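You operate a simulated robot arm through the tools that you are given. There is no shell and no other tool. Be economical: measure what you need, move in short steps, check, and stop when the job is done.

You are at the controls of a simulated two-armed robot. One attempt, no reset.

TASK
Carry the small frame under the hood and degrease it for tacking.
Fine: both hands, into the bay; hood damper open; wipe the grease mark off, rinse rag back where it lay; screen out. What is to be rubbed or washed off counts as gone when no trace of it is left.
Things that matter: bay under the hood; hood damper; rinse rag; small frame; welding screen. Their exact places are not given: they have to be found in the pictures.

It is judged by the outcome, as a careful person would: the job done as asked, and still so three seconds after it is handed in. It fails if anything else is knocked over, pushed out of place, dropped, spilled or broken.

THE ROBOT
Two 7-joint arms with two-finger parallel grippers on one trunk, on a base that drives. Base frame: it is fixed to the floor where the robot stands at the start and does not move with it; the origin is under the middle of the robot, x ahead of it, y to its left, z up. Readings come in m, rad, newtons and seconds.
The left shoulder is at the start at [0.05, 0.187, 1.16], the right one opposite. With the tool pointing down near the work surface each hand reaches from about 0.1 to 0.66 m from the robot's upright axis, wherever it stands, measured 20 degrees to its own side. Places, roughly: bay under the hood [-1.1, 1.7, 0.8]; hood damper [-1.2, 1.7, 1.5]; rinse rag [-1.25, 1.25, 0.75]; welding screen [-1.9, 0.3, 0.9]. Payload 3.43 kg a hand.
The TCP of each hand is the grasp point between the finger pads, 0.03 m short of the fingertips. In the tool frame z runs along the fingers and y along their closing line. The gripper opens to 0.094 m. The fingers are 0.028 m wide and 0.01 m thick; the gripper's body (0.05 by 0.096 m) begins 0.055 m behind the TCP.
Orientation is that of the tool frame in the base frame, as [roll, pitch, yaw] about the fixed x, y, z axes, in that order (R = Rz(yaw) Ry(pitch) Rx(roll)). With the fingers straight down and closing along the base's y, the tool's x points along the base's -x, its y along +y and its z along -z.

THE INTERFACE
- The arms move only by the tool jog_arm. It takes "left_deltas", "right_deltas" or both (then of equal length, played together; a hand with none holds still); each is a list of rows, each a list of 2 entries, a list of its own where there are three numbers: the shift along the base's x, y, z in m, then the turn, a rotation vector about the base's x, y, z in rad. In form: [[[dx, dy, dz], [wx, wy, wz]], ...]. A call has 1 to 10 rows; each row shifts and turns the commanded pose from where the row before left it. "left_claw" and "right_claw" are, for a hand that has rows, the finger opening in m, from 0 to 0.094, set as the call begins (left out, the last holds). Each row takes 0.2 s and may step no farther than 0.05 m and 0.15 rad from the row before; otherwise, or with a gripper value out of range, the whole call is refused. Where a pose cannot be reached the arm comes as near as it can. A force on the tool above 40 N (or 10 N above the force at the start of the call, whichever is more), or a blocked arm, ends the call early, and 0.2 s more pass. Each finger travels about 0.153 m/s and halts on what it meets, pressing with about 34 N; the grip force reading is that of the motor and also rises with nothing between the fingers. The clock runs only during rows and for 0.2 s after the last one: add rows that do not move to give the fingers time. It gives the time, the measured TCP pose, the force on the tool (base axes), the opening and the grip force at its end, in the units of the frame above (readings bear some noise), with the torque about the TCP (base axes, N m) and any sound that the robot's microphone picked up, and new pictures: "views" is both (left out), scene, wrist or none (wrist: the cameras of the hands that moved).
- Cameras (640 x 400 px; columns grow to the right, rows downward): "scene" is now at [0.1497, -0.0127, 1.3358]; the picture's right is [-0.13, -0.99, 0.00], its down [-0.44, 0.06, -0.90] and it looks along [0.89, -0.12, -0.44] (base axes); focal length 258 px, centre (320, 200). "left" rides on the left gripper at [0.076, -0.014, -0.103] in its tool frame; the picture's right is [0.18, 0.98, 0.00], its down [-0.75, 0.14, -0.64] and it looks along [-0.63, 0.12, 0.77] (tool axes); focal length 243 px, centre (320, 200). "right" rides on the right gripper at [0.076, 0.014, -0.102] in its tool frame; the picture's right is [-0.18, 0.98, 0.00], its down [-0.75, -0.14, -0.64] and it looks along [-0.63, -0.12, 0.77] (tool axes); focal length 243 px, centre (320, 200).
- move_column(by): slides the trunk up (or, below 0, down) by that many m; the arms and the scene camera ride with it, the base frame stays. It gives what a move gives, with no picture.
- roll_base(legs): drives the robot by 1 to 6 legs, each [ahead, left, turn to the left] in m, m and rad, along the robot's own axes; the way and the turn of a leg run together, so that a leg with both is an arc; at most 1.5 m and 3.142 rad a leg. The arms and the cameras ride along, it lands a little off, and it stops where it bumps. It gives what a move gives, and a new picture of the scene camera.
- head_to(pan, tilt): turns the head with the scene camera to pan (to the left, within 1.396 rad either way) and tilt (down, from -0.506 to 1.204), counted from straight ahead of the robot. It gives what a move gives, and a new picture of the scene camera.
- point_at(camera, pixels): for up to 12 pixels [column, row] of the newest picture of that camera ("zoom" is the newest enlarged one), the place [x, y, z] in the base frame of the surface seen there, good to about 0.002 m. No time passes.
- enlarge(camera, box): a new picture of the part [left, top, right, bottom] of that camera's present view, enlarged. No time passes.
- hand_in(): hands the job in; it is judged then, once.

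Work in short steps. Measure before you move; look again where a grasp or a placing could have gone wrong, and mend it. You have 80 turns and 260 pictures in all, those below and enlarged ones among them. Open the grippers and draw the arms clear of the work before you hand the job in, unless the task says otherwise; then end with one line.

The tools are called after ">>>" as a command line: name --argument value ..., lists and objects as JSON in quotes. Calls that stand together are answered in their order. jog_arm: Moves the arms, as the interface text tells. Its arguments: {"type":"object","properties":{"left_deltas":{"type":"array"},"left_claw":{"type":"number"},"right_deltas":{"type":"array"},"right_claw":{"type":"number"},"views":{"type":"string","enum":["both","scene","wrist","none"]}},"required":[]} The other tools are called the same way: move_column (by) slides the trunk up or down; roll_base (legs) drives the base; head_to (pan, tilt) turns the head that bears the scene camera; point_at (camera, pixels) gives the place of the surface under pixels of a picture; enlarge (camera, box) takes an enlarged picture of a part of a camera's view; hand_in () hands the job in.

At the start:

```text
clock: 0.0
left_ee_pos: [0.395, 0.0846, 1.2335]
left_tool_rot: [-3.14, 0.001, -3.141]
left_force: [0.0, 0.7, 0.0]
left_ft_torque: [0.02, 0.01, -0.03]
left_finger_gap: 0.0942
left_grip_force: 0.1
right_ee_pos: [0.3534, -0.1958, 1.2325]
right_tool_rot: [3.141, 0.0, 3.139]
right_force: [-0.2, 0.2, -0.8]
right_ft_torque: [-0.02, 0.01, 0.03]
right_finger_gap: 0.0939
right_grip_force: 0.0
trunk travel left (down, up): [-0.375, 0.057]
robot x, y, heading: [0.0037, 0.0007, 0.0]
head pan, tilt: [-0.131, 0.456]
```

scene: 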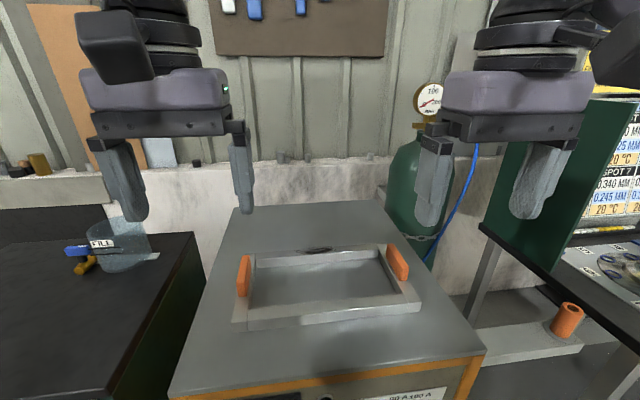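
right: 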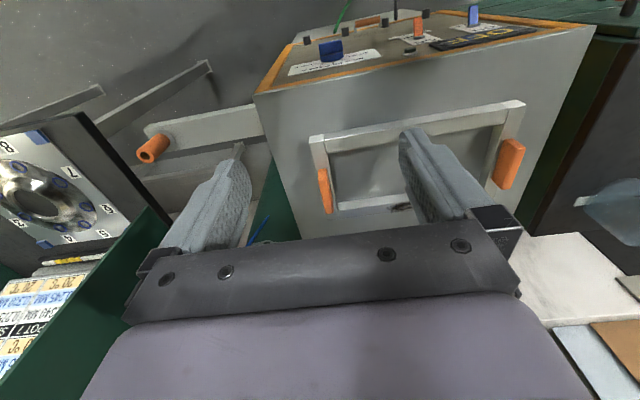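
left: 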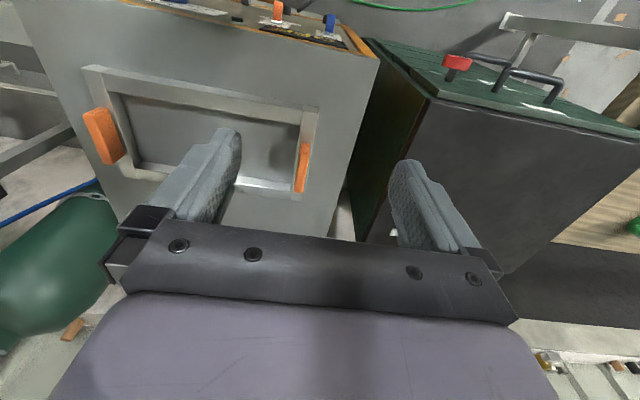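

The frame with two orange handles lies on the machine ahead (handles near (244,275) and (397,262)); I measure it and enlarge it.

>>> enlarge --camera "scene" --box '[200, 200, 460, 362]'

>>> point_at --camera "scene" --pixels '[[244, 260], [242, 290], [397, 250], [402, 276], [318, 251], [320, 312], [320, 280], [233, 330], [420, 310], [380, 246], [252, 255], [318, 340]]'

>>> head_to --pan 1.39 --tilt 0.3

```text
2.46 times, centred on (330, 281) of scene
```

zoom: 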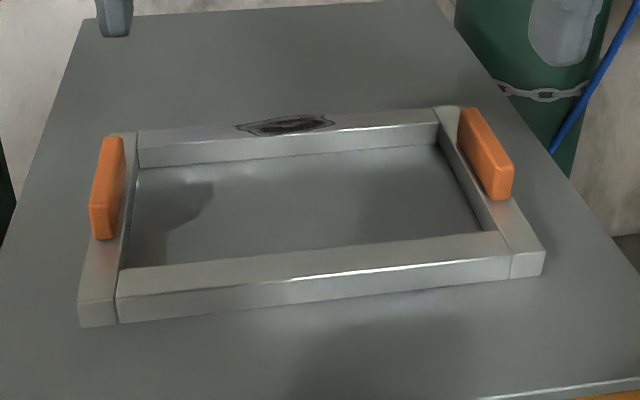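

```text
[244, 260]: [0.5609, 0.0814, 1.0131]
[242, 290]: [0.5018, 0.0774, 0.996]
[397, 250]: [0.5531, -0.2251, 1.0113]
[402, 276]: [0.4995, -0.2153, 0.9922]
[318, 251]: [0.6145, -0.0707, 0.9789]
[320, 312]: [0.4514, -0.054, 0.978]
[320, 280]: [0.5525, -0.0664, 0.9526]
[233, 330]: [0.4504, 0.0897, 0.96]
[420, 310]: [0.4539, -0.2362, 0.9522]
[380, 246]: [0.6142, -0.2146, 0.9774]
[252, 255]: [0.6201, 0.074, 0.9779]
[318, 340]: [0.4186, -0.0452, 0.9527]
```

```text
clock: 1.6
left_ee_pos: [0.3943, 0.0833, 1.2349]
left_tool_rot: [-3.14, 0.002, -3.139]
left_force: [-0.4, -0.9, -0.7]
left_ft_torque: [0.02, 0.01, -0.02]
left_finger_gap: 0.0939
left_grip_force: 0.1
right_ee_pos: [0.3529, -0.1968, 1.2332]
right_tool_rot: [-3.141, -0.001, 3.141]
right_force: [0.0, -0.2, -0.3]
right_ft_torque: [0.01, 0.0, 0.01]
right_finger_gap: 0.0941
right_grip_force: 0.2
trunk travel left (down, up): [-0.375, 0.057]
robot x, y, heading: [0.004, 0.0001, -0.001]
head pan, tilt: [1.389, 0.3]
```

scene: 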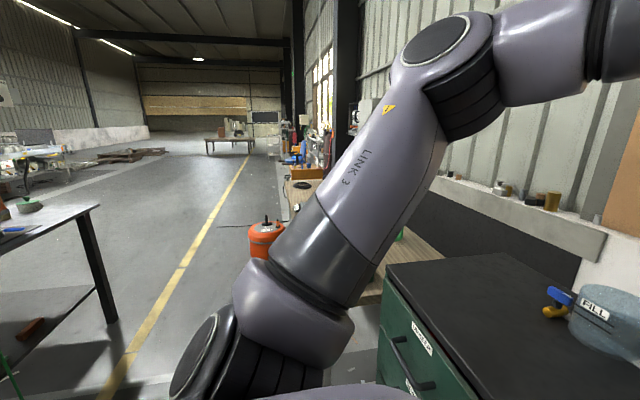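

The frame's handles are at about (0.53, 0.08, 1.0) and (0.53, -0.22, 1.0). Before grasping I survey the bay side; I turn the robot left with the arms high.

>>> roll_base --legs '[[-0.15, 0, 0], [0, 0, 1.2]]'

>>> head_to --pan 1.0 --tilt 0.3

```text
clock: 5.9
left_ee_pos: [-0.0766, 0.397, 1.2334]
left_tool_rot: [-3.139, 0.002, -1.963]
left_force: [0.5, -0.3, -0.9]
left_ft_torque: [0.0, 0.03, 0.01]
left_finger_gap: 0.0941
left_grip_force: 0.1
right_ee_pos: [0.1652, 0.2507, 1.2322]
right_tool_rot: [-3.141, 0.001, -1.964]
right_force: [0.5, -0.4, 0.1]
right_ft_torque: [-0.02, -0.03, -0.04]
right_finger_gap: 0.0939
right_grip_force: 0.0
trunk travel left (down, up): [-0.375, 0.057]
robot x, y, heading: [-0.1506, 0.0026, 1.18]
head pan, tilt: [1.389, 0.3]
```

scene: 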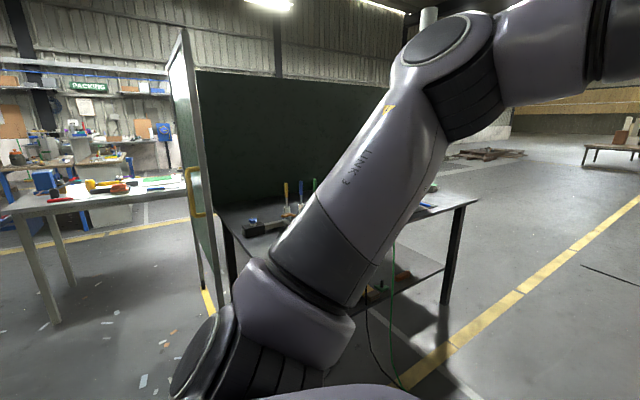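

```text
clock: 6.8
left_ee_pos: [-0.077, 0.396, 1.2347]
left_tool_rot: [-3.139, 0.002, -1.962]
left_force: [-0.1, 0.2, -0.9]
left_ft_torque: [-0.06, 0.02, 0.02]
left_finger_gap: 0.0937
left_grip_force: 0.1
right_ee_pos: [0.166, 0.2513, 1.2315]
right_tool_rot: [-3.141, 0.002, -1.963]
right_force: [0.1, 0.4, -0.8]
right_ft_torque: [-0.02, -0.01, 0.0]
right_finger_gap: 0.0939
right_grip_force: 0.0
trunk travel left (down, up): [-0.375, 0.057]
robot x, y, heading: [-0.1475, 0.0006, 1.182]
head pan, tilt: [1.0, 0.3]
```

scene: 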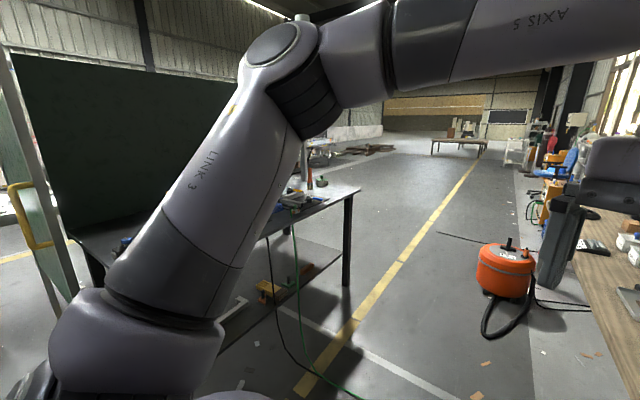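

The screen (with a yellow handle) stands to the left, with tables behind it. I turn farther to face the bay's direction.

>>> roll_base --legs '[[0, 0, 1.2]]'

>>> head_to --pan 0.0 --tilt 0.15

>>> head_to --pan 0.75 --tilt 0.2

```text
clock: 10.1
left_ee_pos: [-0.4887, 0.2187, 1.2347]
left_tool_rot: [-3.138, 0.002, -0.781]
left_force: [0.4, 0.3, 0.2]
left_ft_torque: [0.03, -0.01, 0.0]
left_finger_gap: 0.0942
left_grip_force: 0.1
right_ee_pos: [-0.263, 0.3877, 1.2325]
right_tool_rot: [3.141, -0.001, -0.783]
right_force: [-1.0, -0.2, 0.5]
right_ft_torque: [-0.02, -0.01, 0.01]
right_finger_gap: 0.0939
right_grip_force: 0.0
trunk travel left (down, up): [-0.375, 0.057]
robot x, y, heading: [-0.1511, -0.0001, 2.357]
head pan, tilt: [1.0, 0.3]
```

scene: 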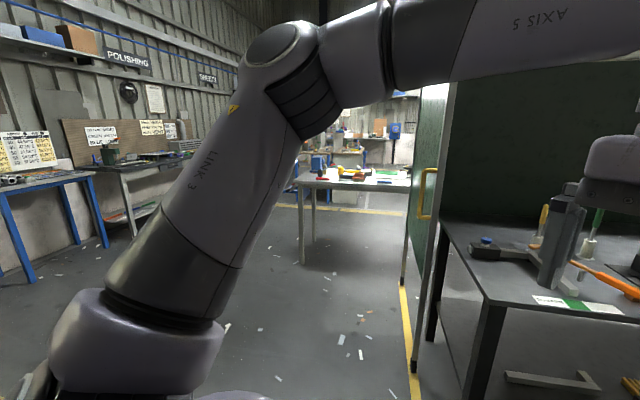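

```text
clock: 11.4
left_ee_pos: [-0.4903, 0.2183, 1.234]
left_tool_rot: [-3.141, 0.004, -0.78]
left_force: [0.2, 0.4, -0.4]
left_ft_torque: [-0.01, 0.01, 0.04]
left_finger_gap: 0.0941
left_grip_force: 0.1
right_ee_pos: [-0.2632, 0.3873, 1.2325]
right_tool_rot: [3.141, 0.0, -0.782]
right_force: [-1.1, -0.7, -0.6]
right_ft_torque: [0.0, -0.01, 0.01]
right_finger_gap: 0.0939
right_grip_force: 0.0
trunk travel left (down, up): [-0.375, 0.057]
robot x, y, heading: [-0.1504, 0.0012, 2.358]
head pan, tilt: [0.0, 0.15]
```

scene: 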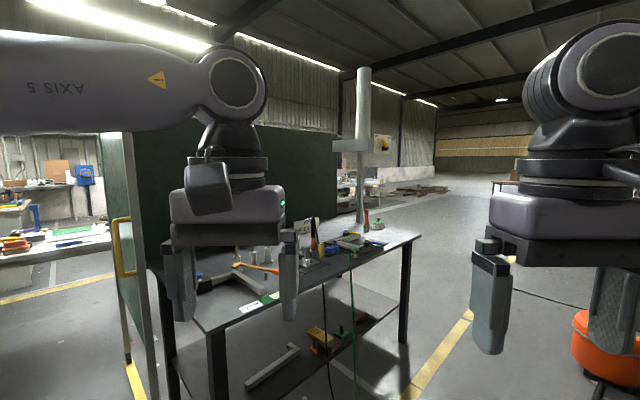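

```text
clock: 12.5
left_ee_pos: [-0.4907, 0.2182, 1.2325]
left_tool_rot: [-3.14, 0.002, -0.78]
left_force: [-0.6, 0.3, 0.7]
left_ft_torque: [0.0, -0.01, 0.01]
left_finger_gap: 0.094
left_grip_force: 0.2
right_ee_pos: [-0.2629, 0.3876, 1.2323]
right_tool_rot: [-3.14, -0.001, -0.782]
right_force: [-0.3, 0.1, -0.8]
right_ft_torque: [-0.01, 0.02, 0.02]
right_finger_gap: 0.0941
right_grip_force: 0.1
trunk travel left (down, up): [-0.375, 0.057]
robot x, y, heading: [-0.1478, 0.0007, 2.355]
head pan, tilt: [0.75, 0.201]
```

scene: 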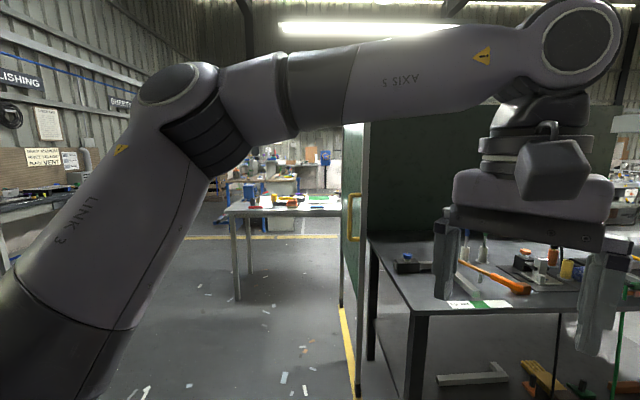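

The bench with a hood-post sits around heading 2.1; I centre the head on it and measure.

>>> head_to --pan -0.1 --tilt 0.25

>>> enlarge --camera "scene" --box '[280, 40, 520, 260]'

```text
clock: 13.7
left_ee_pos: [-0.4901, 0.2184, 1.2333]
left_tool_rot: [3.141, 0.002, -0.781]
left_force: [0.9, 0.3, 0.6]
left_ft_torque: [-0.04, 0.0, 0.02]
left_finger_gap: 0.0941
left_grip_force: 0.1
right_ee_pos: [-0.2634, 0.3873, 1.2332]
right_tool_rot: [-3.141, 0.0, -0.782]
right_force: [0.0, 0.1, 0.5]
right_ft_torque: [0.01, 0.0, 0.01]
right_finger_gap: 0.094
right_grip_force: 0.1
trunk travel left (down, up): [-0.375, 0.057]
robot x, y, heading: [-0.1516, 0.0014, 2.359]
head pan, tilt: [-0.099, 0.25]
```

scene: 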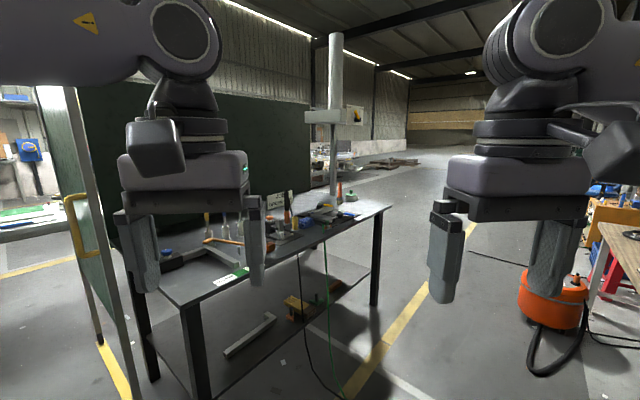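

```text
1.82 times, centred on (400, 150) of scene
```

zoom: 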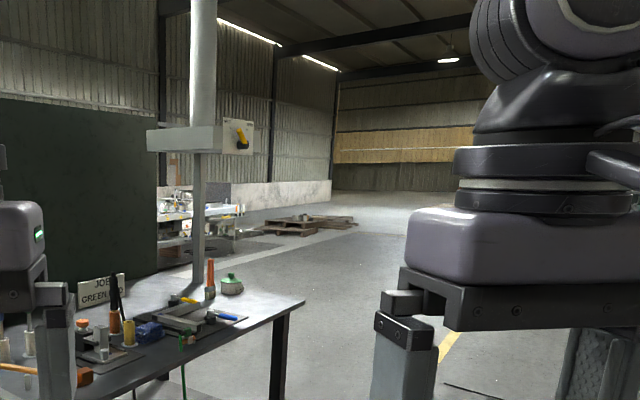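

>>> point_at --camera "scene" --pixels '[[185, 303], [380, 205], [318, 113], [345, 116], [353, 117], [335, 205], [205, 290], [72, 205], [85, 255], [100, 340], [62, 90], [300, 245]]'

```text
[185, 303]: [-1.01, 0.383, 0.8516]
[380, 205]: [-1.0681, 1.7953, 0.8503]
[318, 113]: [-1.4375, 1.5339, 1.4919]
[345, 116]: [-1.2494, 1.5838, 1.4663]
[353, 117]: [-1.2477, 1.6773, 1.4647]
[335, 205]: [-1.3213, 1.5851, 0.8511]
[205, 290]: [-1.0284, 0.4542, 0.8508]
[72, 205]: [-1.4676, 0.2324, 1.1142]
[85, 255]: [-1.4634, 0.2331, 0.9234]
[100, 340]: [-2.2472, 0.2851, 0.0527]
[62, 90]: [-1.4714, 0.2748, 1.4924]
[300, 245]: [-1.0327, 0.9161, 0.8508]
```

Bench front edge is x≈-1.01, top z=0.85, damper near (-1.25,1.68,1.465). I check the vacuum and other bench before driving.

>>> point_at --camera "scene" --pixels '[[530, 300], [560, 320], [540, 370], [520, 262], [600, 225], [638, 290], [590, 270], [470, 248]]'

```text
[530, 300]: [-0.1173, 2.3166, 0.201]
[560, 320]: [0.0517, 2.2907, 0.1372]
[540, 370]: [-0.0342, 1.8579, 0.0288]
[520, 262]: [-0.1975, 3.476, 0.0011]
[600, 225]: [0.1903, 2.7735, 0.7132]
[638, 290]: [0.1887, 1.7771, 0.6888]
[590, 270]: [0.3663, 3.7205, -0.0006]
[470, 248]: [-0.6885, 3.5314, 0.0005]
```

The way is clear; I drive to about (-0.4,1.3) facing the bench.

>>> roll_base --legs '[[1.15, -0.75, 0], [0, 0, 0.78]]'

>>> head_to --pan 0.0 --tilt 0.5

>>> head_to --pan -0.5 --tilt 0.2

```text
clock: 22.8
left_ee_pos: [-0.8325, 1.2453, 1.233]
left_tool_rot: [-3.138, 0.002, 0.02]
left_force: [0.0, 0.8, -0.6]
left_ft_torque: [-0.01, 0.02, -0.01]
left_finger_gap: 0.0939
left_grip_force: 0.0
right_ee_pos: [-0.7947, 1.5258, 1.2324]
right_tool_rot: [3.141, 0.0, 0.02]
right_force: [-0.2, 0.0, -0.2]
right_ft_torque: [-0.01, -0.01, 0.0]
right_finger_gap: 0.0938
right_grip_force: 0.1
trunk travel left (down, up): [-0.375, 0.057]
robot x, y, heading: [-0.4378, 1.3382, -3.12]
head pan, tilt: [-0.099, 0.25]
```

scene: 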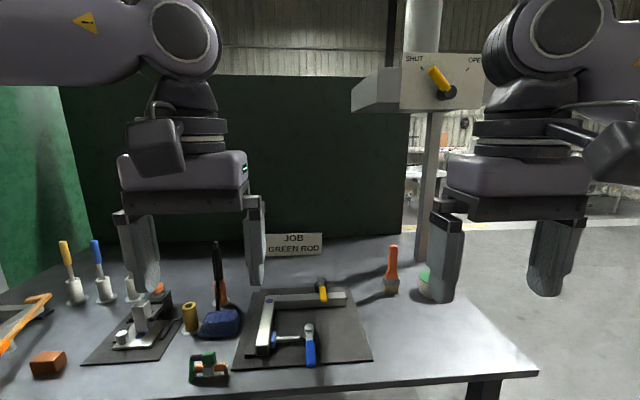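

```text
clock: 23.5
left_ee_pos: [-0.832, 1.2453, 1.2329]
left_tool_rot: [-3.14, 0.001, 0.021]
left_force: [0.1, -0.4, -0.4]
left_ft_torque: [0.03, -0.01, 0.02]
left_finger_gap: 0.0941
left_grip_force: 0.0
right_ee_pos: [-0.7951, 1.5264, 1.2333]
right_tool_rot: [-3.141, -0.001, 0.017]
right_force: [0.0, -0.6, -0.2]
right_ft_torque: [-0.02, 0.0, 0.0]
right_finger_gap: 0.0938
right_grip_force: 0.0
trunk travel left (down, up): [-0.375, 0.057]
robot x, y, heading: [-0.4396, 1.3381, -3.125]
head pan, tilt: [0.0, 0.499]
```

scene: 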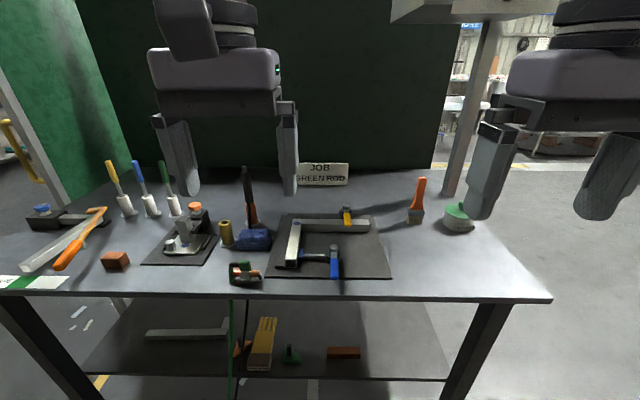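

```text
clock: 24.5
left_ee_pos: [-0.8327, 1.2448, 1.2349]
left_tool_rot: [-3.141, 0.002, 0.021]
left_force: [-1.1, 0.3, 0.2]
left_ft_torque: [0.03, -0.02, 0.02]
left_finger_gap: 0.0941
left_grip_force: 0.1
right_ee_pos: [-0.796, 1.5268, 1.232]
right_tool_rot: [3.14, 0.0, 0.019]
right_force: [0.3, 0.4, -0.5]
right_ft_torque: [0.03, 0.0, 0.0]
right_finger_gap: 0.094
right_grip_force: 0.0
trunk travel left (down, up): [-0.375, 0.057]
robot x, y, heading: [-0.436, 1.3399, -3.123]
head pan, tilt: [-0.499, 0.201]
```

scene: 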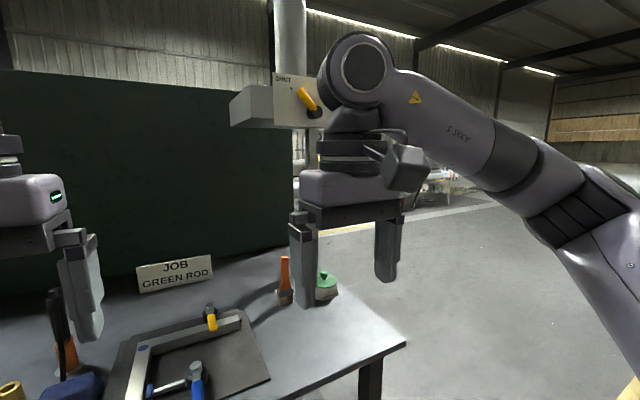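

I go back to the bench view and enlarge bench centre to identify the bay, rag, and damper details.

>>> enlarge --camera "scene" --box '[220, 60, 360, 150]'

>>> head_to --pan -0.1 --tilt 0.6

>>> enlarge --camera "scene" --box '[180, 130, 500, 330]'

```text
4.44 times, centred on (290, 105) of scene
```

zoom: 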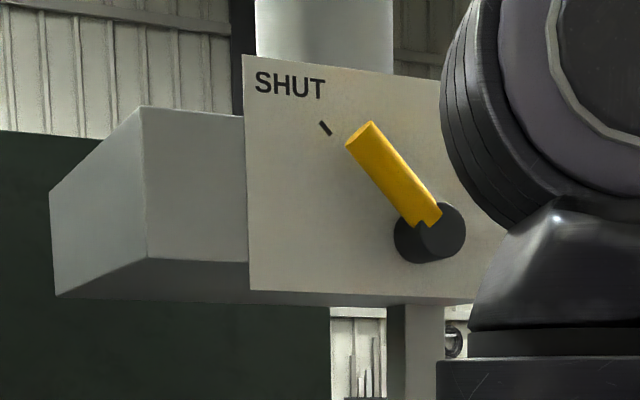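

```text
clock: 25.3
left_ee_pos: [-0.8308, 1.2459, 1.2345]
left_tool_rot: [-3.139, 0.001, 0.021]
left_force: [0.9, -0.8, -0.4]
left_ft_torque: [0.05, -0.01, -0.04]
left_finger_gap: 0.0939
left_grip_force: 0.1
right_ee_pos: [-0.7959, 1.5269, 1.2333]
right_tool_rot: [-3.14, -0.001, 0.017]
right_force: [-0.3, 0.8, 0.4]
right_ft_torque: [0.02, 0.02, -0.02]
right_finger_gap: 0.0941
right_grip_force: 0.1
trunk travel left (down, up): [-0.375, 0.057]
robot x, y, heading: [-0.4364, 1.3394, -3.119]
head pan, tilt: [-0.099, 0.6]
```

scene: 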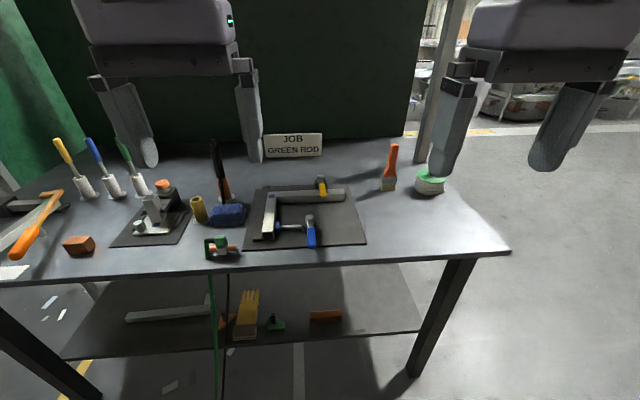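

```text
2.00 times, centred on (340, 230) of scene
```

zoom: 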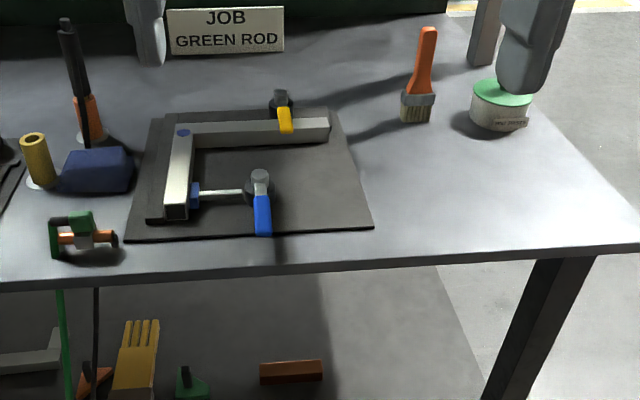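

>>> point_at --camera "zoom" --pixels '[[95, 165], [70, 190], [130, 190], [150, 115], [128, 240], [372, 226], [330, 108], [420, 118], [498, 125], [262, 232], [636, 245], [320, 128]]'

>>> enlarge --camera "scene" --box '[180, 190, 280, 260]'

>>> enlarge --camera "scene" --box '[340, 130, 520, 260]'

```text
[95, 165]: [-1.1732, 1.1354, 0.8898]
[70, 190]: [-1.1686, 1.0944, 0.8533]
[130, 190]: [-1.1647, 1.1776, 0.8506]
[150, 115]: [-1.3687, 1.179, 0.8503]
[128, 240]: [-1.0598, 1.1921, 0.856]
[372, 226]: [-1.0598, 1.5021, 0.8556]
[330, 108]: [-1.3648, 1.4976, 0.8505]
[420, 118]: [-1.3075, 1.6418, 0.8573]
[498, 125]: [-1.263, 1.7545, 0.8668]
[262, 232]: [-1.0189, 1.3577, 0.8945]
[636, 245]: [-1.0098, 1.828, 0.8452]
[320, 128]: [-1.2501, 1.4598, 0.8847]
```

```text
5.71 times, centred on (230, 225) of scene
```

zoom: 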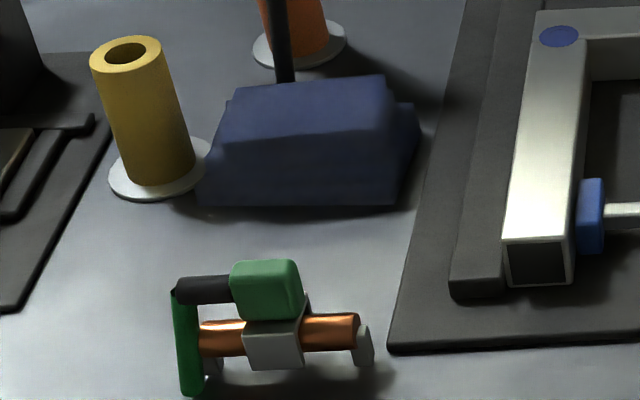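

```text
3.08 times, centred on (430, 195) of scene
```

zoom: 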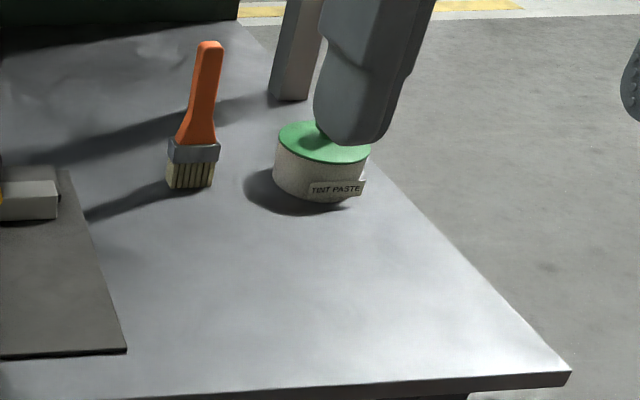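

I check the hood overall and the region beneath it; raise the view.

>>> head_to --pan -0.3 --tilt -0.2

>>> head_to --pan -0.25 --tilt 0.05

>>> point_at --camera "scene" --pixels '[[440, 50], [420, 130], [380, 95], [350, 135], [400, 135], [250, 120], [100, 100]]'

>>> enlarge --camera "right" --box '[0, 0, 640, 400]'

```text
clock: 26.5
left_ee_pos: [-0.8321, 1.2462, 1.2329]
left_tool_rot: [-3.138, 0.002, 0.021]
left_force: [0.3, 0.3, 0.6]
left_ft_torque: [-0.01, -0.02, -0.01]
left_finger_gap: 0.0944
left_grip_force: 0.1
right_ee_pos: [-0.7947, 1.5265, 1.2317]
right_tool_rot: [-3.142, -0.001, 0.019]
right_force: [-0.5, 0.4, 1.0]
right_ft_torque: [0.03, 0.01, 0.03]
right_finger_gap: 0.0942
right_grip_force: 0.1
trunk travel left (down, up): [-0.375, 0.057]
robot x, y, heading: [-0.4393, 1.3337, -3.121]
head pan, tilt: [-0.3, -0.201]
```

scene: 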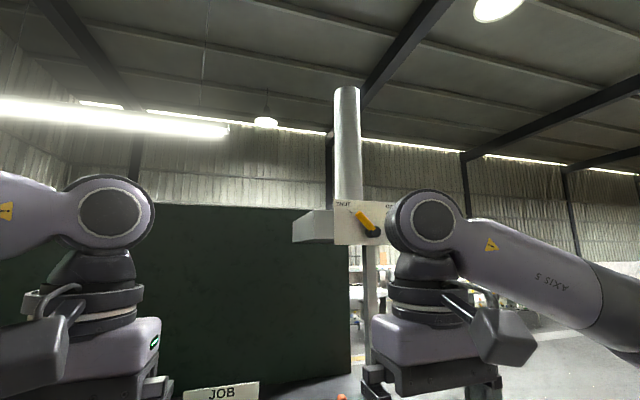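

```text
clock: 27.2
left_ee_pos: [-0.8323, 1.2455, 1.2345]
left_tool_rot: [-3.14, 0.001, 0.02]
left_force: [-1.3, -0.2, 1.0]
left_ft_torque: [0.01, -0.01, 0.03]
left_finger_gap: 0.094
left_grip_force: 0.0
right_ee_pos: [-0.7961, 1.5263, 1.2322]
right_tool_rot: [3.14, 0.0, 0.019]
right_force: [-0.1, 0.4, -0.2]
right_ft_torque: [-0.01, -0.03, -0.03]
right_finger_gap: 0.094
right_grip_force: 0.0
trunk travel left (down, up): [-0.375, 0.057]
robot x, y, heading: [-0.4401, 1.3357, -3.119]
head pan, tilt: [-0.25, 0.051]
```

scene: 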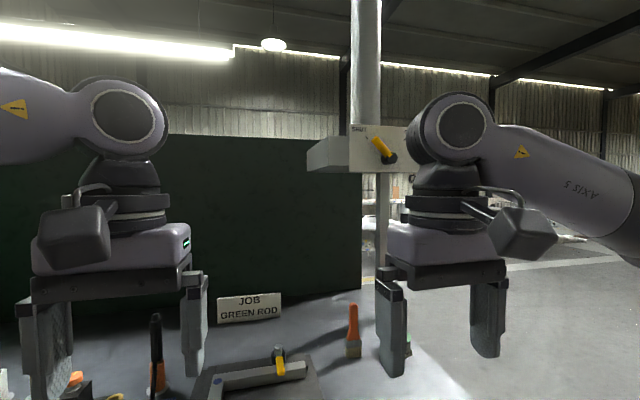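

```text
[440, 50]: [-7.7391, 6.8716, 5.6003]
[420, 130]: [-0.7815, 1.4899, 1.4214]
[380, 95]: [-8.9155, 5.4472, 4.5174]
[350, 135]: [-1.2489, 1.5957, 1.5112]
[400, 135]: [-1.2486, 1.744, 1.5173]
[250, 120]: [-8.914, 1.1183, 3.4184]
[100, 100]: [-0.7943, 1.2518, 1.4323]
```

```text
1.00 times, centred on (320, 200) of right (not enlarged: the box is as wide or as high as the picture)
```

zoom: 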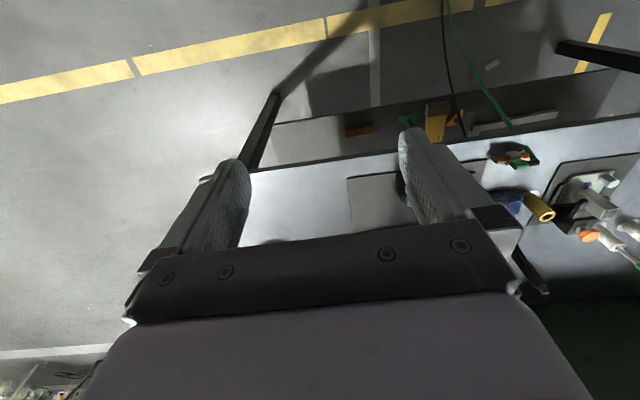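

Hood's front panel is at x≈-1.249, y 1.58–1.76; the bare bench below is the bay. I'll open the damper now: shift base closer and right, and turn the right hand horizontal.

>>> roll_base --legs '[[0.12, -0.12, -0.02]]'

>>> jog_arm --right_deltas '[[[0.02, 0.03, 0], [0, 0.14, 0]], [[0.02, 0.03, 0.02], [0, 0.14, 0]], [[0.02, 0.02, 0.02], [0, 0.14, 0]], [[0.02, 0.02, 0.02], [0, 0.14, 0]], [[0.02, 0.02, 0.02], [0, 0.14, 0]], [[0.02, 0.02, 0.02], [0, 0.14, 0]], [[0.0, 0.0, 0.03], [0, 0.14, 0]], [[0, 0, 0.03], [0, 0.14, 0]], [[0, 0, 0.03], [0, 0.14, 0]], [[0, 0, 0.02], [0, 0.14, 0]]]' --right_claw 0.0 --views "none"

>>> head_to --pan -0.15 --tilt -0.1

```text
clock: 28.9
left_ee_pos: [-0.9562, 1.3735, 1.2329]
left_tool_rot: [-3.139, 0.003, -0.002]
left_force: [0.1, 0.2, 0.7]
left_ft_torque: [-0.03, -0.02, -0.01]
left_finger_gap: 0.0939
left_grip_force: 0.0
right_ee_pos: [-0.9133, 1.6541, 1.2327]
right_tool_rot: [3.14, 0.0, -0.004]
right_force: [-0.5, -1.0, -0.7]
right_ft_torque: [-0.01, -0.04, -0.02]
right_finger_gap: 0.094
right_grip_force: 0.1
trunk travel left (down, up): [-0.375, 0.057]
robot x, y, heading: [-0.5586, 1.4561, 3.141]
head pan, tilt: [-0.25, 0.051]
```

scene: 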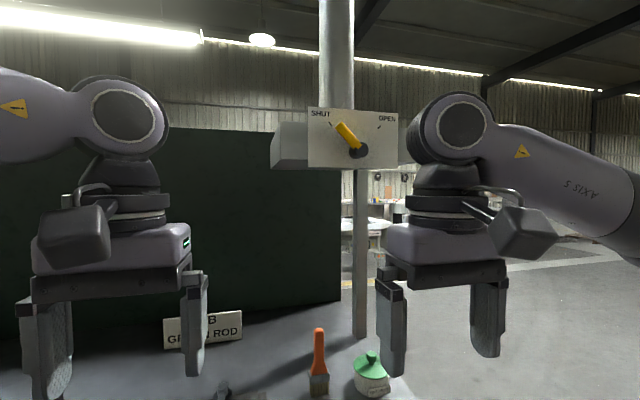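

```text
clock: 31.1
left_ee_pos: [-0.9553, 1.3734, 1.2342]
left_tool_rot: [-3.139, 0.003, -0.002]
left_force: [0.7, -0.2, 0.2]
left_ft_torque: [0.03, 0.01, 0.0]
left_finger_gap: 0.0937
left_grip_force: 0.1
right_ee_pos: [-0.7926, 1.7927, 1.442]
right_tool_rot: [3.119, 1.401, -0.024]
right_force: [0.3, -0.7, -0.4]
right_ft_torque: [-0.02, -0.02, 0.02]
right_finger_gap: 0.0001
right_grip_force: 33.2
trunk travel left (down, up): [-0.375, 0.057]
robot x, y, heading: [-0.5586, 1.4591, 3.14]
head pan, tilt: [-0.25, 0.051]
```

```text
clock: 31.8
left_ee_pos: [-0.9554, 1.3748, 1.2334]
left_tool_rot: [-3.139, 0.001, -0.002]
left_force: [-0.3, 0.7, 1.1]
left_ft_torque: [0.02, 0.03, 0.01]
left_finger_gap: 0.094
left_grip_force: 0.1
right_ee_pos: [-0.7924, 1.7922, 1.4406]
right_tool_rot: [3.12, 1.398, -0.021]
right_force: [-0.2, -0.5, -0.5]
right_ft_torque: [0.01, 0.0, 0.0]
right_finger_gap: 0.0
right_grip_force: 32.9
trunk travel left (down, up): [-0.375, 0.057]
robot x, y, heading: [-0.5588, 1.4599, 3.138]
head pan, tilt: [-0.15, -0.099]
```

scene: 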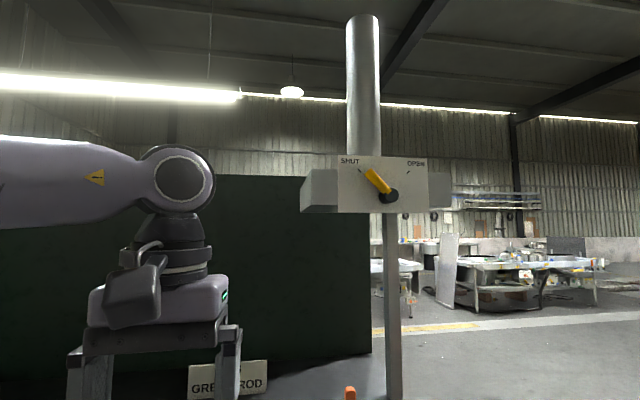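

Clear view of the damper panel now; I enlarge and measure it.

>>> enlarge --camera "scene" --box '[330, 145, 440, 220]'

>>> point_at --camera "scene" --pixels '[[369, 174], [377, 181], [384, 189], [391, 196], [340, 157], [427, 158], [360, 171], [408, 173], [395, 212]]'

```text
5.33 times, centred on (385, 182) of scene
```

zoom: 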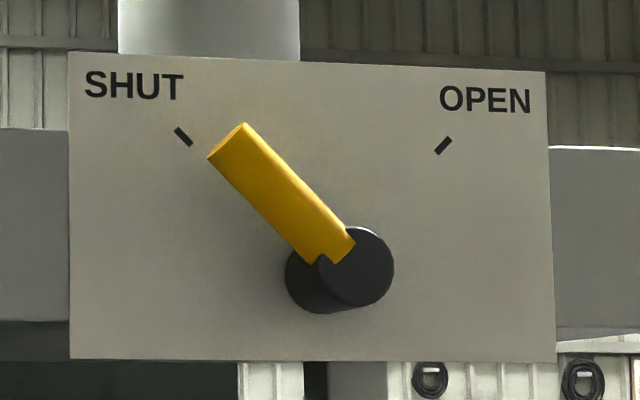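

```text
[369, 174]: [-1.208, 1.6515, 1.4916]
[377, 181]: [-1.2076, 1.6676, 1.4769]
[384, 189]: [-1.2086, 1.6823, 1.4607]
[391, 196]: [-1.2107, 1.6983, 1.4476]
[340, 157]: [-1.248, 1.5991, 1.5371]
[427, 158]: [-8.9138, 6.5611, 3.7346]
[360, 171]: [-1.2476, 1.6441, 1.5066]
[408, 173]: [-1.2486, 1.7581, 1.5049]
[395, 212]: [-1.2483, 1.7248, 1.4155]
```

Pivot ≈(1.696,1.447) (y,z), lever tip (1.648,1.496), lever front x≈-1.208; it must turn 90° clockwise. I bring the closed right fingers to the left of the lever.

>>> jog_arm --right_deltas '[[[-0.03, -0.03, 0.003], [0, 0.085, 0]], [[-0.03, -0.03, 0.003], [0, 0.085, 0]], [[-0.04, -0.03, 0.003], [0, 0, 0]], [[-0.04, -0.03, 0.003], [0, 0, 0]], [[-0.04, -0.03, 0.003], [0, 0, 0]], [[-0.04, -0.017, 0.003], [0, 0, 0]], [[-0.04, 0, 0.003], [0, 0, 0]], [[-0.04, 0, 0], [0, 0, 0]], [[-0.02, 0, 0], [0, 0, 0]]]' --views "both"

```text
clock: 33.8
left_ee_pos: [-0.9558, 1.3745, 1.2348]
left_tool_rot: [-3.139, 0.002, -0.001]
left_force: [0.5, 0.6, -0.5]
left_ft_torque: [0.02, -0.01, 0.02]
left_finger_gap: 0.0941
left_grip_force: 0.0
right_ee_pos: [-1.1118, 1.6258, 1.4629]
right_tool_rot: [1.949, 1.566, -1.193]
right_force: [-0.3, 0.7, 0.3]
right_ft_torque: [0.01, 0.0, -0.01]
right_finger_gap: 0.0002
right_grip_force: 33.6
trunk travel left (down, up): [-0.375, 0.057]
robot x, y, heading: [-0.5591, 1.4561, 3.137]
head pan, tilt: [-0.15, -0.099]
```

scene: 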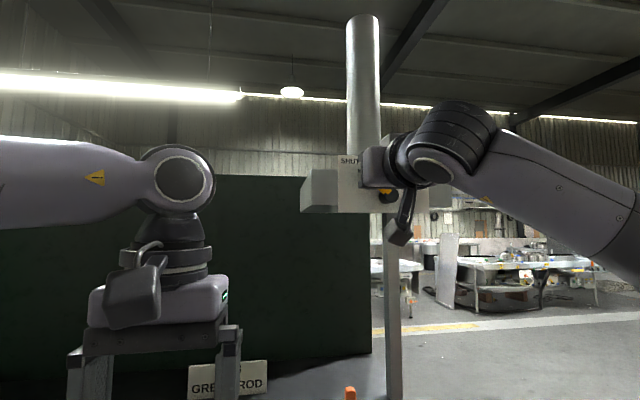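
right: 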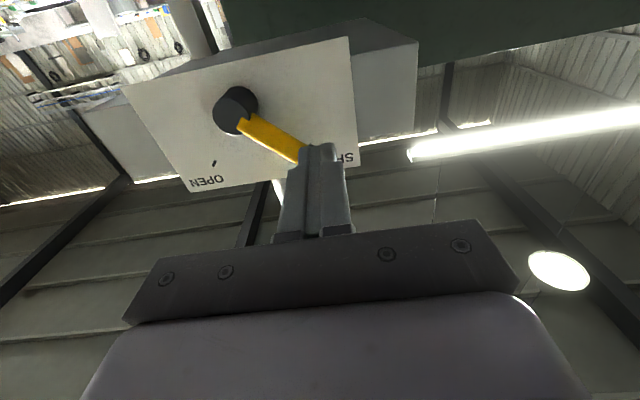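

Reach is fine. I advance so the tips pass beside the lever, then sweep clockwise along an arc.

>>> jog_arm --right_deltas '[[[-0.04, 0, 0], [0, 0, 0]], [[-0.038, 0, 0], [0, 0, 0]], [[0, 0.02, 0], [0, 0, 0]], [[0, 0.007, 0.014], [0, 0, 0]], [[0, 0.008, 0.01], [0, 0, 0]], [[0, 0.01, 0.006], [0, 0, 0]], [[0, 0.011, 0.003], [0, 0, 0]], [[0, 0.012, 0.001], [0, 0, 0]], [[0, 0.012, 0.0], [0, 0, 0]], [[0, 0.0, 0.0], [0, 0, 0]]]' --views "both"

```text
clock: 36.0
left_ee_pos: [-0.955, 1.3739, 1.2352]
left_tool_rot: [-3.139, 0.002, -0.002]
left_force: [-0.8, -1.1, -0.4]
left_ft_torque: [-0.02, -0.02, 0.01]
left_finger_gap: 0.0941
left_grip_force: 0.1
right_ee_pos: [-1.1906, 1.7075, 1.4974]
right_tool_rot: [1.773, 1.566, -1.37]
right_force: [-0.4, 0.0, -0.6]
right_ft_torque: [-0.01, 0.01, 0.01]
right_finger_gap: 0.0002
right_grip_force: 32.7
trunk travel left (down, up): [-0.375, 0.057]
robot x, y, heading: [-0.5589, 1.4531, 3.138]
head pan, tilt: [-0.15, -0.099]
```

scene: 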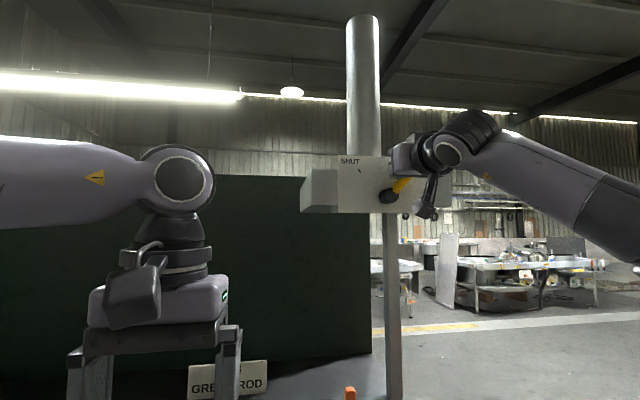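
right: 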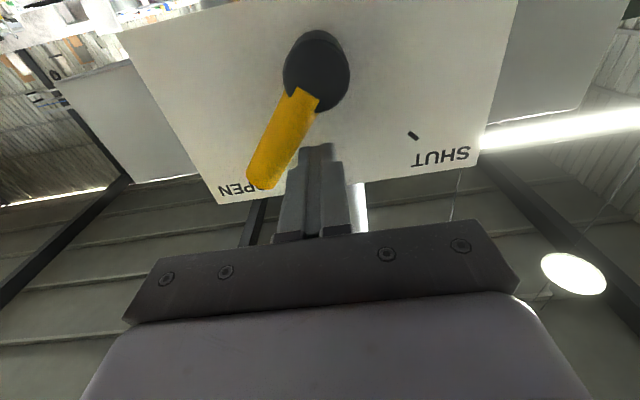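

The lever swung to OPEN side. I withdraw and move the hand off to view it.

>>> jog_arm --right_deltas '[[[0, -0.012, 0], [0, 0, 0]], [[0.045, 0, 0], [0, 0, 0]], [[0.045, 0, 0], [0, 0, 0]], [[0.045, 0, 0], [0, 0, 0]], [[0.045, 0.02, 0], [0, 0, 0]], [[0.04, 0.03, 0], [0, 0, 0]], [[0.04, 0.03, 0], [0, 0, 0]], [[0.03, 0.03, 0], [0, 0, 0]]]' --views "none"

>>> enlarge --camera "scene" --box '[330, 145, 440, 220]'

```text
clock: 37.8
left_ee_pos: [-0.9549, 1.374, 1.235]
left_tool_rot: [-3.14, 0.002, -0.001]
left_force: [-0.2, 0.3, 0.1]
left_ft_torque: [-0.01, 0.02, -0.01]
left_finger_gap: 0.094
left_grip_force: 0.1
right_ee_pos: [-0.8997, 1.8054, 1.4956]
right_tool_rot: [2.209, 1.568, -0.935]
right_force: [-0.2, 1.1, 0.1]
right_ft_torque: [0.03, 0.01, -0.01]
right_finger_gap: 0.0
right_grip_force: 33.2
trunk travel left (down, up): [-0.375, 0.057]
robot x, y, heading: [-0.5607, 1.4582, 3.139]
head pan, tilt: [-0.15, -0.099]
```

```text
5.33 times, centred on (385, 182) of scene
```

zoom: 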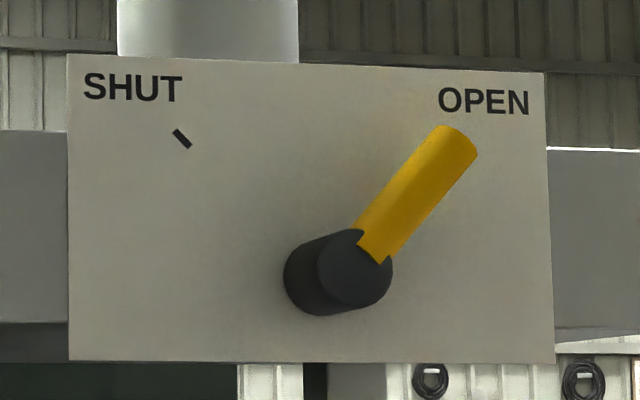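

The lever looks nearly at OPEN; I measure its exact angle.

>>> point_at --camera "zoom" --pixels '[[455, 145], [440, 165], [420, 190], [400, 215], [380, 240], [355, 268], [443, 130], [470, 160], [182, 138]]'

```text
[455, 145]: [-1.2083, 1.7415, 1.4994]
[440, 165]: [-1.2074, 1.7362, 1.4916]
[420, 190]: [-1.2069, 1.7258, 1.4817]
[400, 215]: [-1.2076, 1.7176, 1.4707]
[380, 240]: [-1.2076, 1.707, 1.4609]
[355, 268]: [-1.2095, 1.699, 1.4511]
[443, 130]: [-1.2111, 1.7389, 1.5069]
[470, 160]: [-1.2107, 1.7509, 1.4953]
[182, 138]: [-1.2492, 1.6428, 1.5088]
```

Lever is at ~42°, slightly short of the 45° mark; I nudge it a few mm more.

>>> jog_arm --right_deltas '[[[-0.03, -0.035, 0], [0, 0, 0]], [[-0.035, -0.04, 0], [0, 0, 0]], [[-0.045, -0.035, 0], [0, 0, 0]], [[-0.045, 0, 0], [0, 0, 0]], [[-0.045, 0, 0], [0, 0, 0]], [[-0.045, 0, 0], [0, 0, 0]], [[-0.045, 0, 0], [0, 0, 0]], [[0, 0.012, 0], [0, 0, 0]], [[0, 0.005, 0], [0, 0, 0]], [[0, 0.0, 0], [0, 0, 0]]]' --views "none"

>>> jog_arm --right_deltas '[[[0, -0.012, 0], [0, 0, 0]], [[0.045, 0, 0], [0, 0, 0]], [[0.045, 0, 0], [0, 0, 0]], [[0.045, 0, 0], [0, 0, 0]], [[0.045, 0.02, 0], [0, 0, 0]], [[0.04, 0.03, 0], [0, 0, 0]], [[0.04, 0.03, 0], [0, 0, 0]], [[0.03, 0.03, 0], [0, 0, 0]]]' --views "none"

>>> enlarge --camera "scene" --box '[330, 145, 440, 220]'

>>> point_at --camera "zoom" --pixels '[[455, 155], [440, 165], [420, 190], [400, 215], [380, 240], [355, 268]]'

```text
refused: row 2 steps farther than a row can; nothing moved
```

```text
clock: 39.6
left_ee_pos: [-0.9555, 1.3733, 1.2343]
left_tool_rot: [-3.14, 0.003, -0.003]
left_force: [0.1, 0.2, 0.5]
left_ft_torque: [-0.01, 0.02, 0.0]
left_finger_gap: 0.0942
left_grip_force: 0.0
right_ee_pos: [-0.6768, 1.9073, 1.4819]
right_tool_rot: [1.164, 1.567, -1.975]
right_force: [-0.7, 0.0, -0.5]
right_ft_torque: [0.01, 0.0, 0.01]
right_finger_gap: 0.0
right_grip_force: 32.8
right hand out of reach, approached as far as the arm can: row 6, 7, 8
trunk travel left (down, up): [-0.375, 0.057]
robot x, y, heading: [-0.5635, 1.4546, 3.137]
head pan, tilt: [-0.15, -0.099]
```

```text
5.33 times, centred on (385, 182) of scene
```

zoom: 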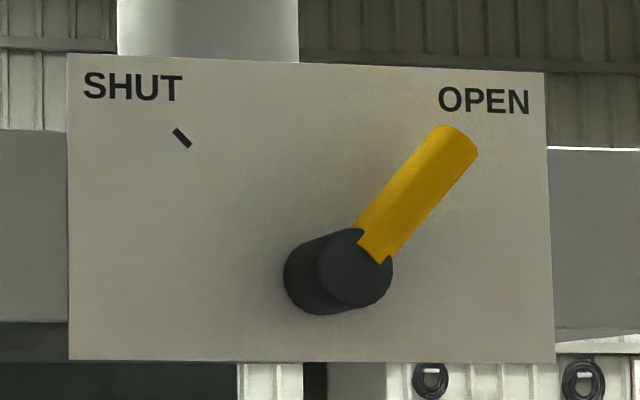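

```text
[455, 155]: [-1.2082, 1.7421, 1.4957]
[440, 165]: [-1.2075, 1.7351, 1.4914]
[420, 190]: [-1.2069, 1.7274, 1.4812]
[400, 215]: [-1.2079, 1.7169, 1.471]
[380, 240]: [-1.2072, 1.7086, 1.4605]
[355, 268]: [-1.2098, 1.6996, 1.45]
```

The first call was refused (step too long) and the hand only retreated. I bring it forward again and check the pose.

>>> jog_arm --right_deltas '[[[-0.04, -0.025, 0], [0, 0, 0]], [[-0.04, -0.025, 0], [0, 0, 0]], [[-0.04, -0.025, 0], [0, 0, 0]], [[-0.04, -0.025, 0], [0, 0, 0]], [[-0.04, -0.025, 0], [0, 0, 0]], [[-0.04, -0.025, 0], [0, 0, 0]], [[-0.04, -0.025, 0], [0, 0, 0]], [[0, 0, 0], [0, 0, 0]]]' --views "wrist"

```text
clock: 41.4
left_ee_pos: [-0.9557, 1.3731, 1.2344]
left_tool_rot: [-3.139, 0.005, -0.002]
left_force: [0.8, 0.0, 0.1]
left_ft_torque: [0.04, -0.01, 0.01]
left_finger_gap: 0.094
left_grip_force: 0.1
right_ee_pos: [-0.9568, 1.7291, 1.4832]
right_tool_rot: [1.724, 1.565, -1.418]
right_force: [0.7, 0.4, 0.3]
right_ft_torque: [0.04, -0.01, 0.01]
right_finger_gap: 0.0
right_grip_force: 32.8
trunk travel left (down, up): [-0.375, 0.057]
robot x, y, heading: [-0.5589, 1.4556, 3.136]
head pan, tilt: [-0.15, -0.099]
```

right: 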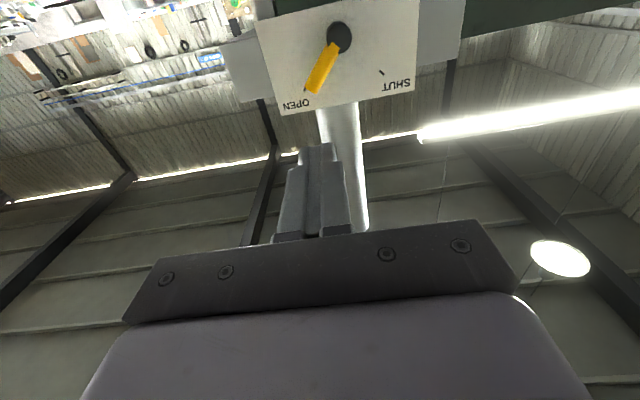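

>>> jog_arm --right_deltas '[[[-0.03, -0.035, 0.013], [0, 0, 0]], [[-0.04, 0, 0], [0, 0, 0]], [[-0.04, 0, 0], [0, 0, 0]], [[-0.04, 0, 0], [0, 0, 0]], [[-0.04, 0, 0], [0, 0, 0]], [[-0.043, 0, 0], [0, 0, 0]], [[0, 0.012, 0], [0, 0, 0]], [[0, 0.006, 0], [0, 0, 0]], [[0, 0, 0], [0, 0, 0]]]' --views "none"

>>> jog_arm --right_deltas '[[[0, -0.015, 0], [0, 0, 0]], [[0.045, 0, 0], [0, 0, 0]], [[0.045, 0, 0], [0, 0, 0]], [[0.045, 0, 0], [0, 0, 0]], [[0.045, 0.02, 0], [0, 0, 0]], [[0.04, 0.03, 0], [0, 0, 0]], [[0.04, 0.03, 0], [0, 0, 0]], [[0.03, 0.03, 0], [0, 0, 0]]]' --views "none"

>>> enlarge --camera "scene" --box '[330, 145, 440, 220]'

>>> point_at --camera "zoom" --pixels '[[455, 155], [440, 165], [420, 190], [400, 215], [380, 240], [355, 268]]'

```text
clock: 43.4
left_ee_pos: [-0.955, 1.3734, 1.2337]
left_tool_rot: [-3.139, 0.004, -0.002]
left_force: [0.6, -0.3, 0.0]
left_ft_torque: [-0.01, -0.01, -0.01]
left_finger_gap: 0.094
left_grip_force: 0.0
right_ee_pos: [-1.1922, 1.7108, 1.4972]
right_tool_rot: [1.156, 1.57, -1.984]
right_force: [0.0, -5.0, 1.8]
right_ft_torque: [-0.04, 0.03, 0.12]
right_finger_gap: 0.0
right_grip_force: 32.9
trunk travel left (down, up): [-0.375, 0.057]
robot x, y, heading: [-0.5621, 1.4578, 3.139]
head pan, tilt: [-0.15, -0.099]
```

```text
clock: 45.2
left_ee_pos: [-0.9551, 1.3746, 1.2347]
left_tool_rot: [-3.14, 0.002, -0.002]
left_force: [-0.7, -0.7, -0.5]
left_ft_torque: [-0.03, -0.03, 0.03]
left_finger_gap: 0.0939
left_grip_force: 0.0
right_ee_pos: [-0.9015, 1.8117, 1.4946]
right_tool_rot: [2.092, 1.567, -1.048]
right_force: [0.8, -0.5, 0.3]
right_ft_torque: [0.0, 0.01, 0.05]
right_finger_gap: 0.0
right_grip_force: 32.9
trunk travel left (down, up): [-0.375, 0.057]
robot x, y, heading: [-0.5625, 1.4551, 3.142]
head pan, tilt: [-0.15, -0.099]
```

```text
5.33 times, centred on (385, 182) of scene
```

zoom: 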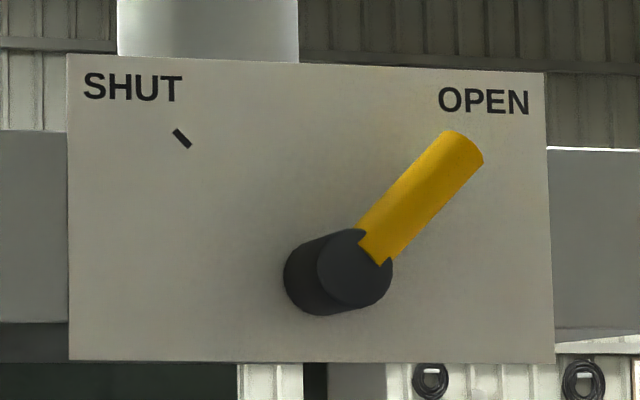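

```text
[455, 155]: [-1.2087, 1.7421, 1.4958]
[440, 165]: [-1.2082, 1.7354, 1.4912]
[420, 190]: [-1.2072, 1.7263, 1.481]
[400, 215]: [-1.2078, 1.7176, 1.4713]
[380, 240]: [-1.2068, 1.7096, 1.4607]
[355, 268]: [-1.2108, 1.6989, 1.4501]
```

The damper is now at the stop (OPEN). I return the right hand to pointing down and look toward the screen.

>>> jog_arm --right_deltas '[[[0, 0, 0], [0, -0.149, 0]], [[0, -0.03, -0.03], [0, -0.149, 0]], [[0, -0.03, -0.03], [0, -0.149, 0]], [[0, -0.03, -0.03], [0, -0.149, 0]], [[0, -0.03, -0.03], [0, -0.149, 0]], [[0, -0.03, -0.03], [0, -0.149, 0]], [[0, 0, -0.03], [0, -0.149, 0]], [[0, 0, -0.03], [0, -0.149, 0]], [[0, 0, -0.03], [0, -0.149, 0]], [[0, 0, -0.03], [0, -0.149, 0]]]' --right_claw 0.094 --views "none"

>>> head_to --pan 0.75 --tilt 0.35

```text
clock: 47.4
left_ee_pos: [-0.9557, 1.3737, 1.234]
left_tool_rot: [-3.141, 0.001, -0.002]
left_force: [0.2, 0.3, 0.1]
left_ft_torque: [0.0, 0.01, 0.0]
left_finger_gap: 0.094
left_grip_force: 0.0
right_ee_pos: [-0.9003, 1.6577, 1.2247]
right_tool_rot: [3.139, 0.077, -0.004]
right_force: [-1.0, 0.4, 0.5]
right_ft_torque: [0.02, -0.01, 0.01]
right_finger_gap: 0.0942
right_grip_force: 0.0
trunk travel left (down, up): [-0.375, 0.057]
robot x, y, heading: [-0.5594, 1.4559, 3.14]
head pan, tilt: [-0.15, -0.099]
```

```text
clock: 48.6
left_ee_pos: [-0.9547, 1.3726, 1.235]
left_tool_rot: [-3.141, 0.001, -0.001]
left_force: [0.3, -0.4, 0.4]
left_ft_torque: [0.01, 0.06, 0.01]
left_finger_gap: 0.0942
left_grip_force: 0.1
right_ee_pos: [-0.9008, 1.6572, 1.2257]
right_tool_rot: [3.14, 0.078, -0.003]
right_force: [0.8, 0.1, -1.0]
right_ft_torque: [0.01, -0.02, 0.0]
right_finger_gap: 0.0942
right_grip_force: 0.0
trunk travel left (down, up): [-0.375, 0.057]
robot x, y, heading: [-0.5639, 1.4587, 3.136]
head pan, tilt: [0.75, 0.351]
```

scene: 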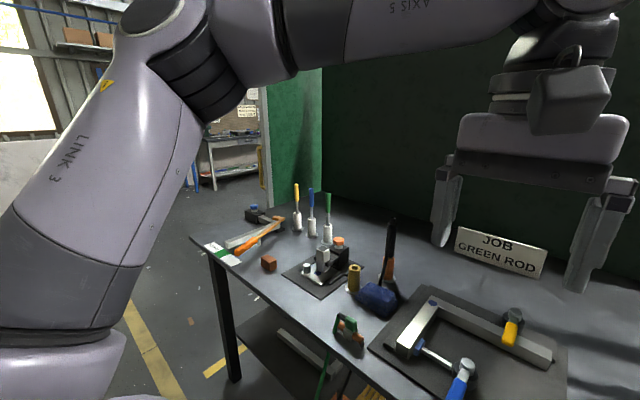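

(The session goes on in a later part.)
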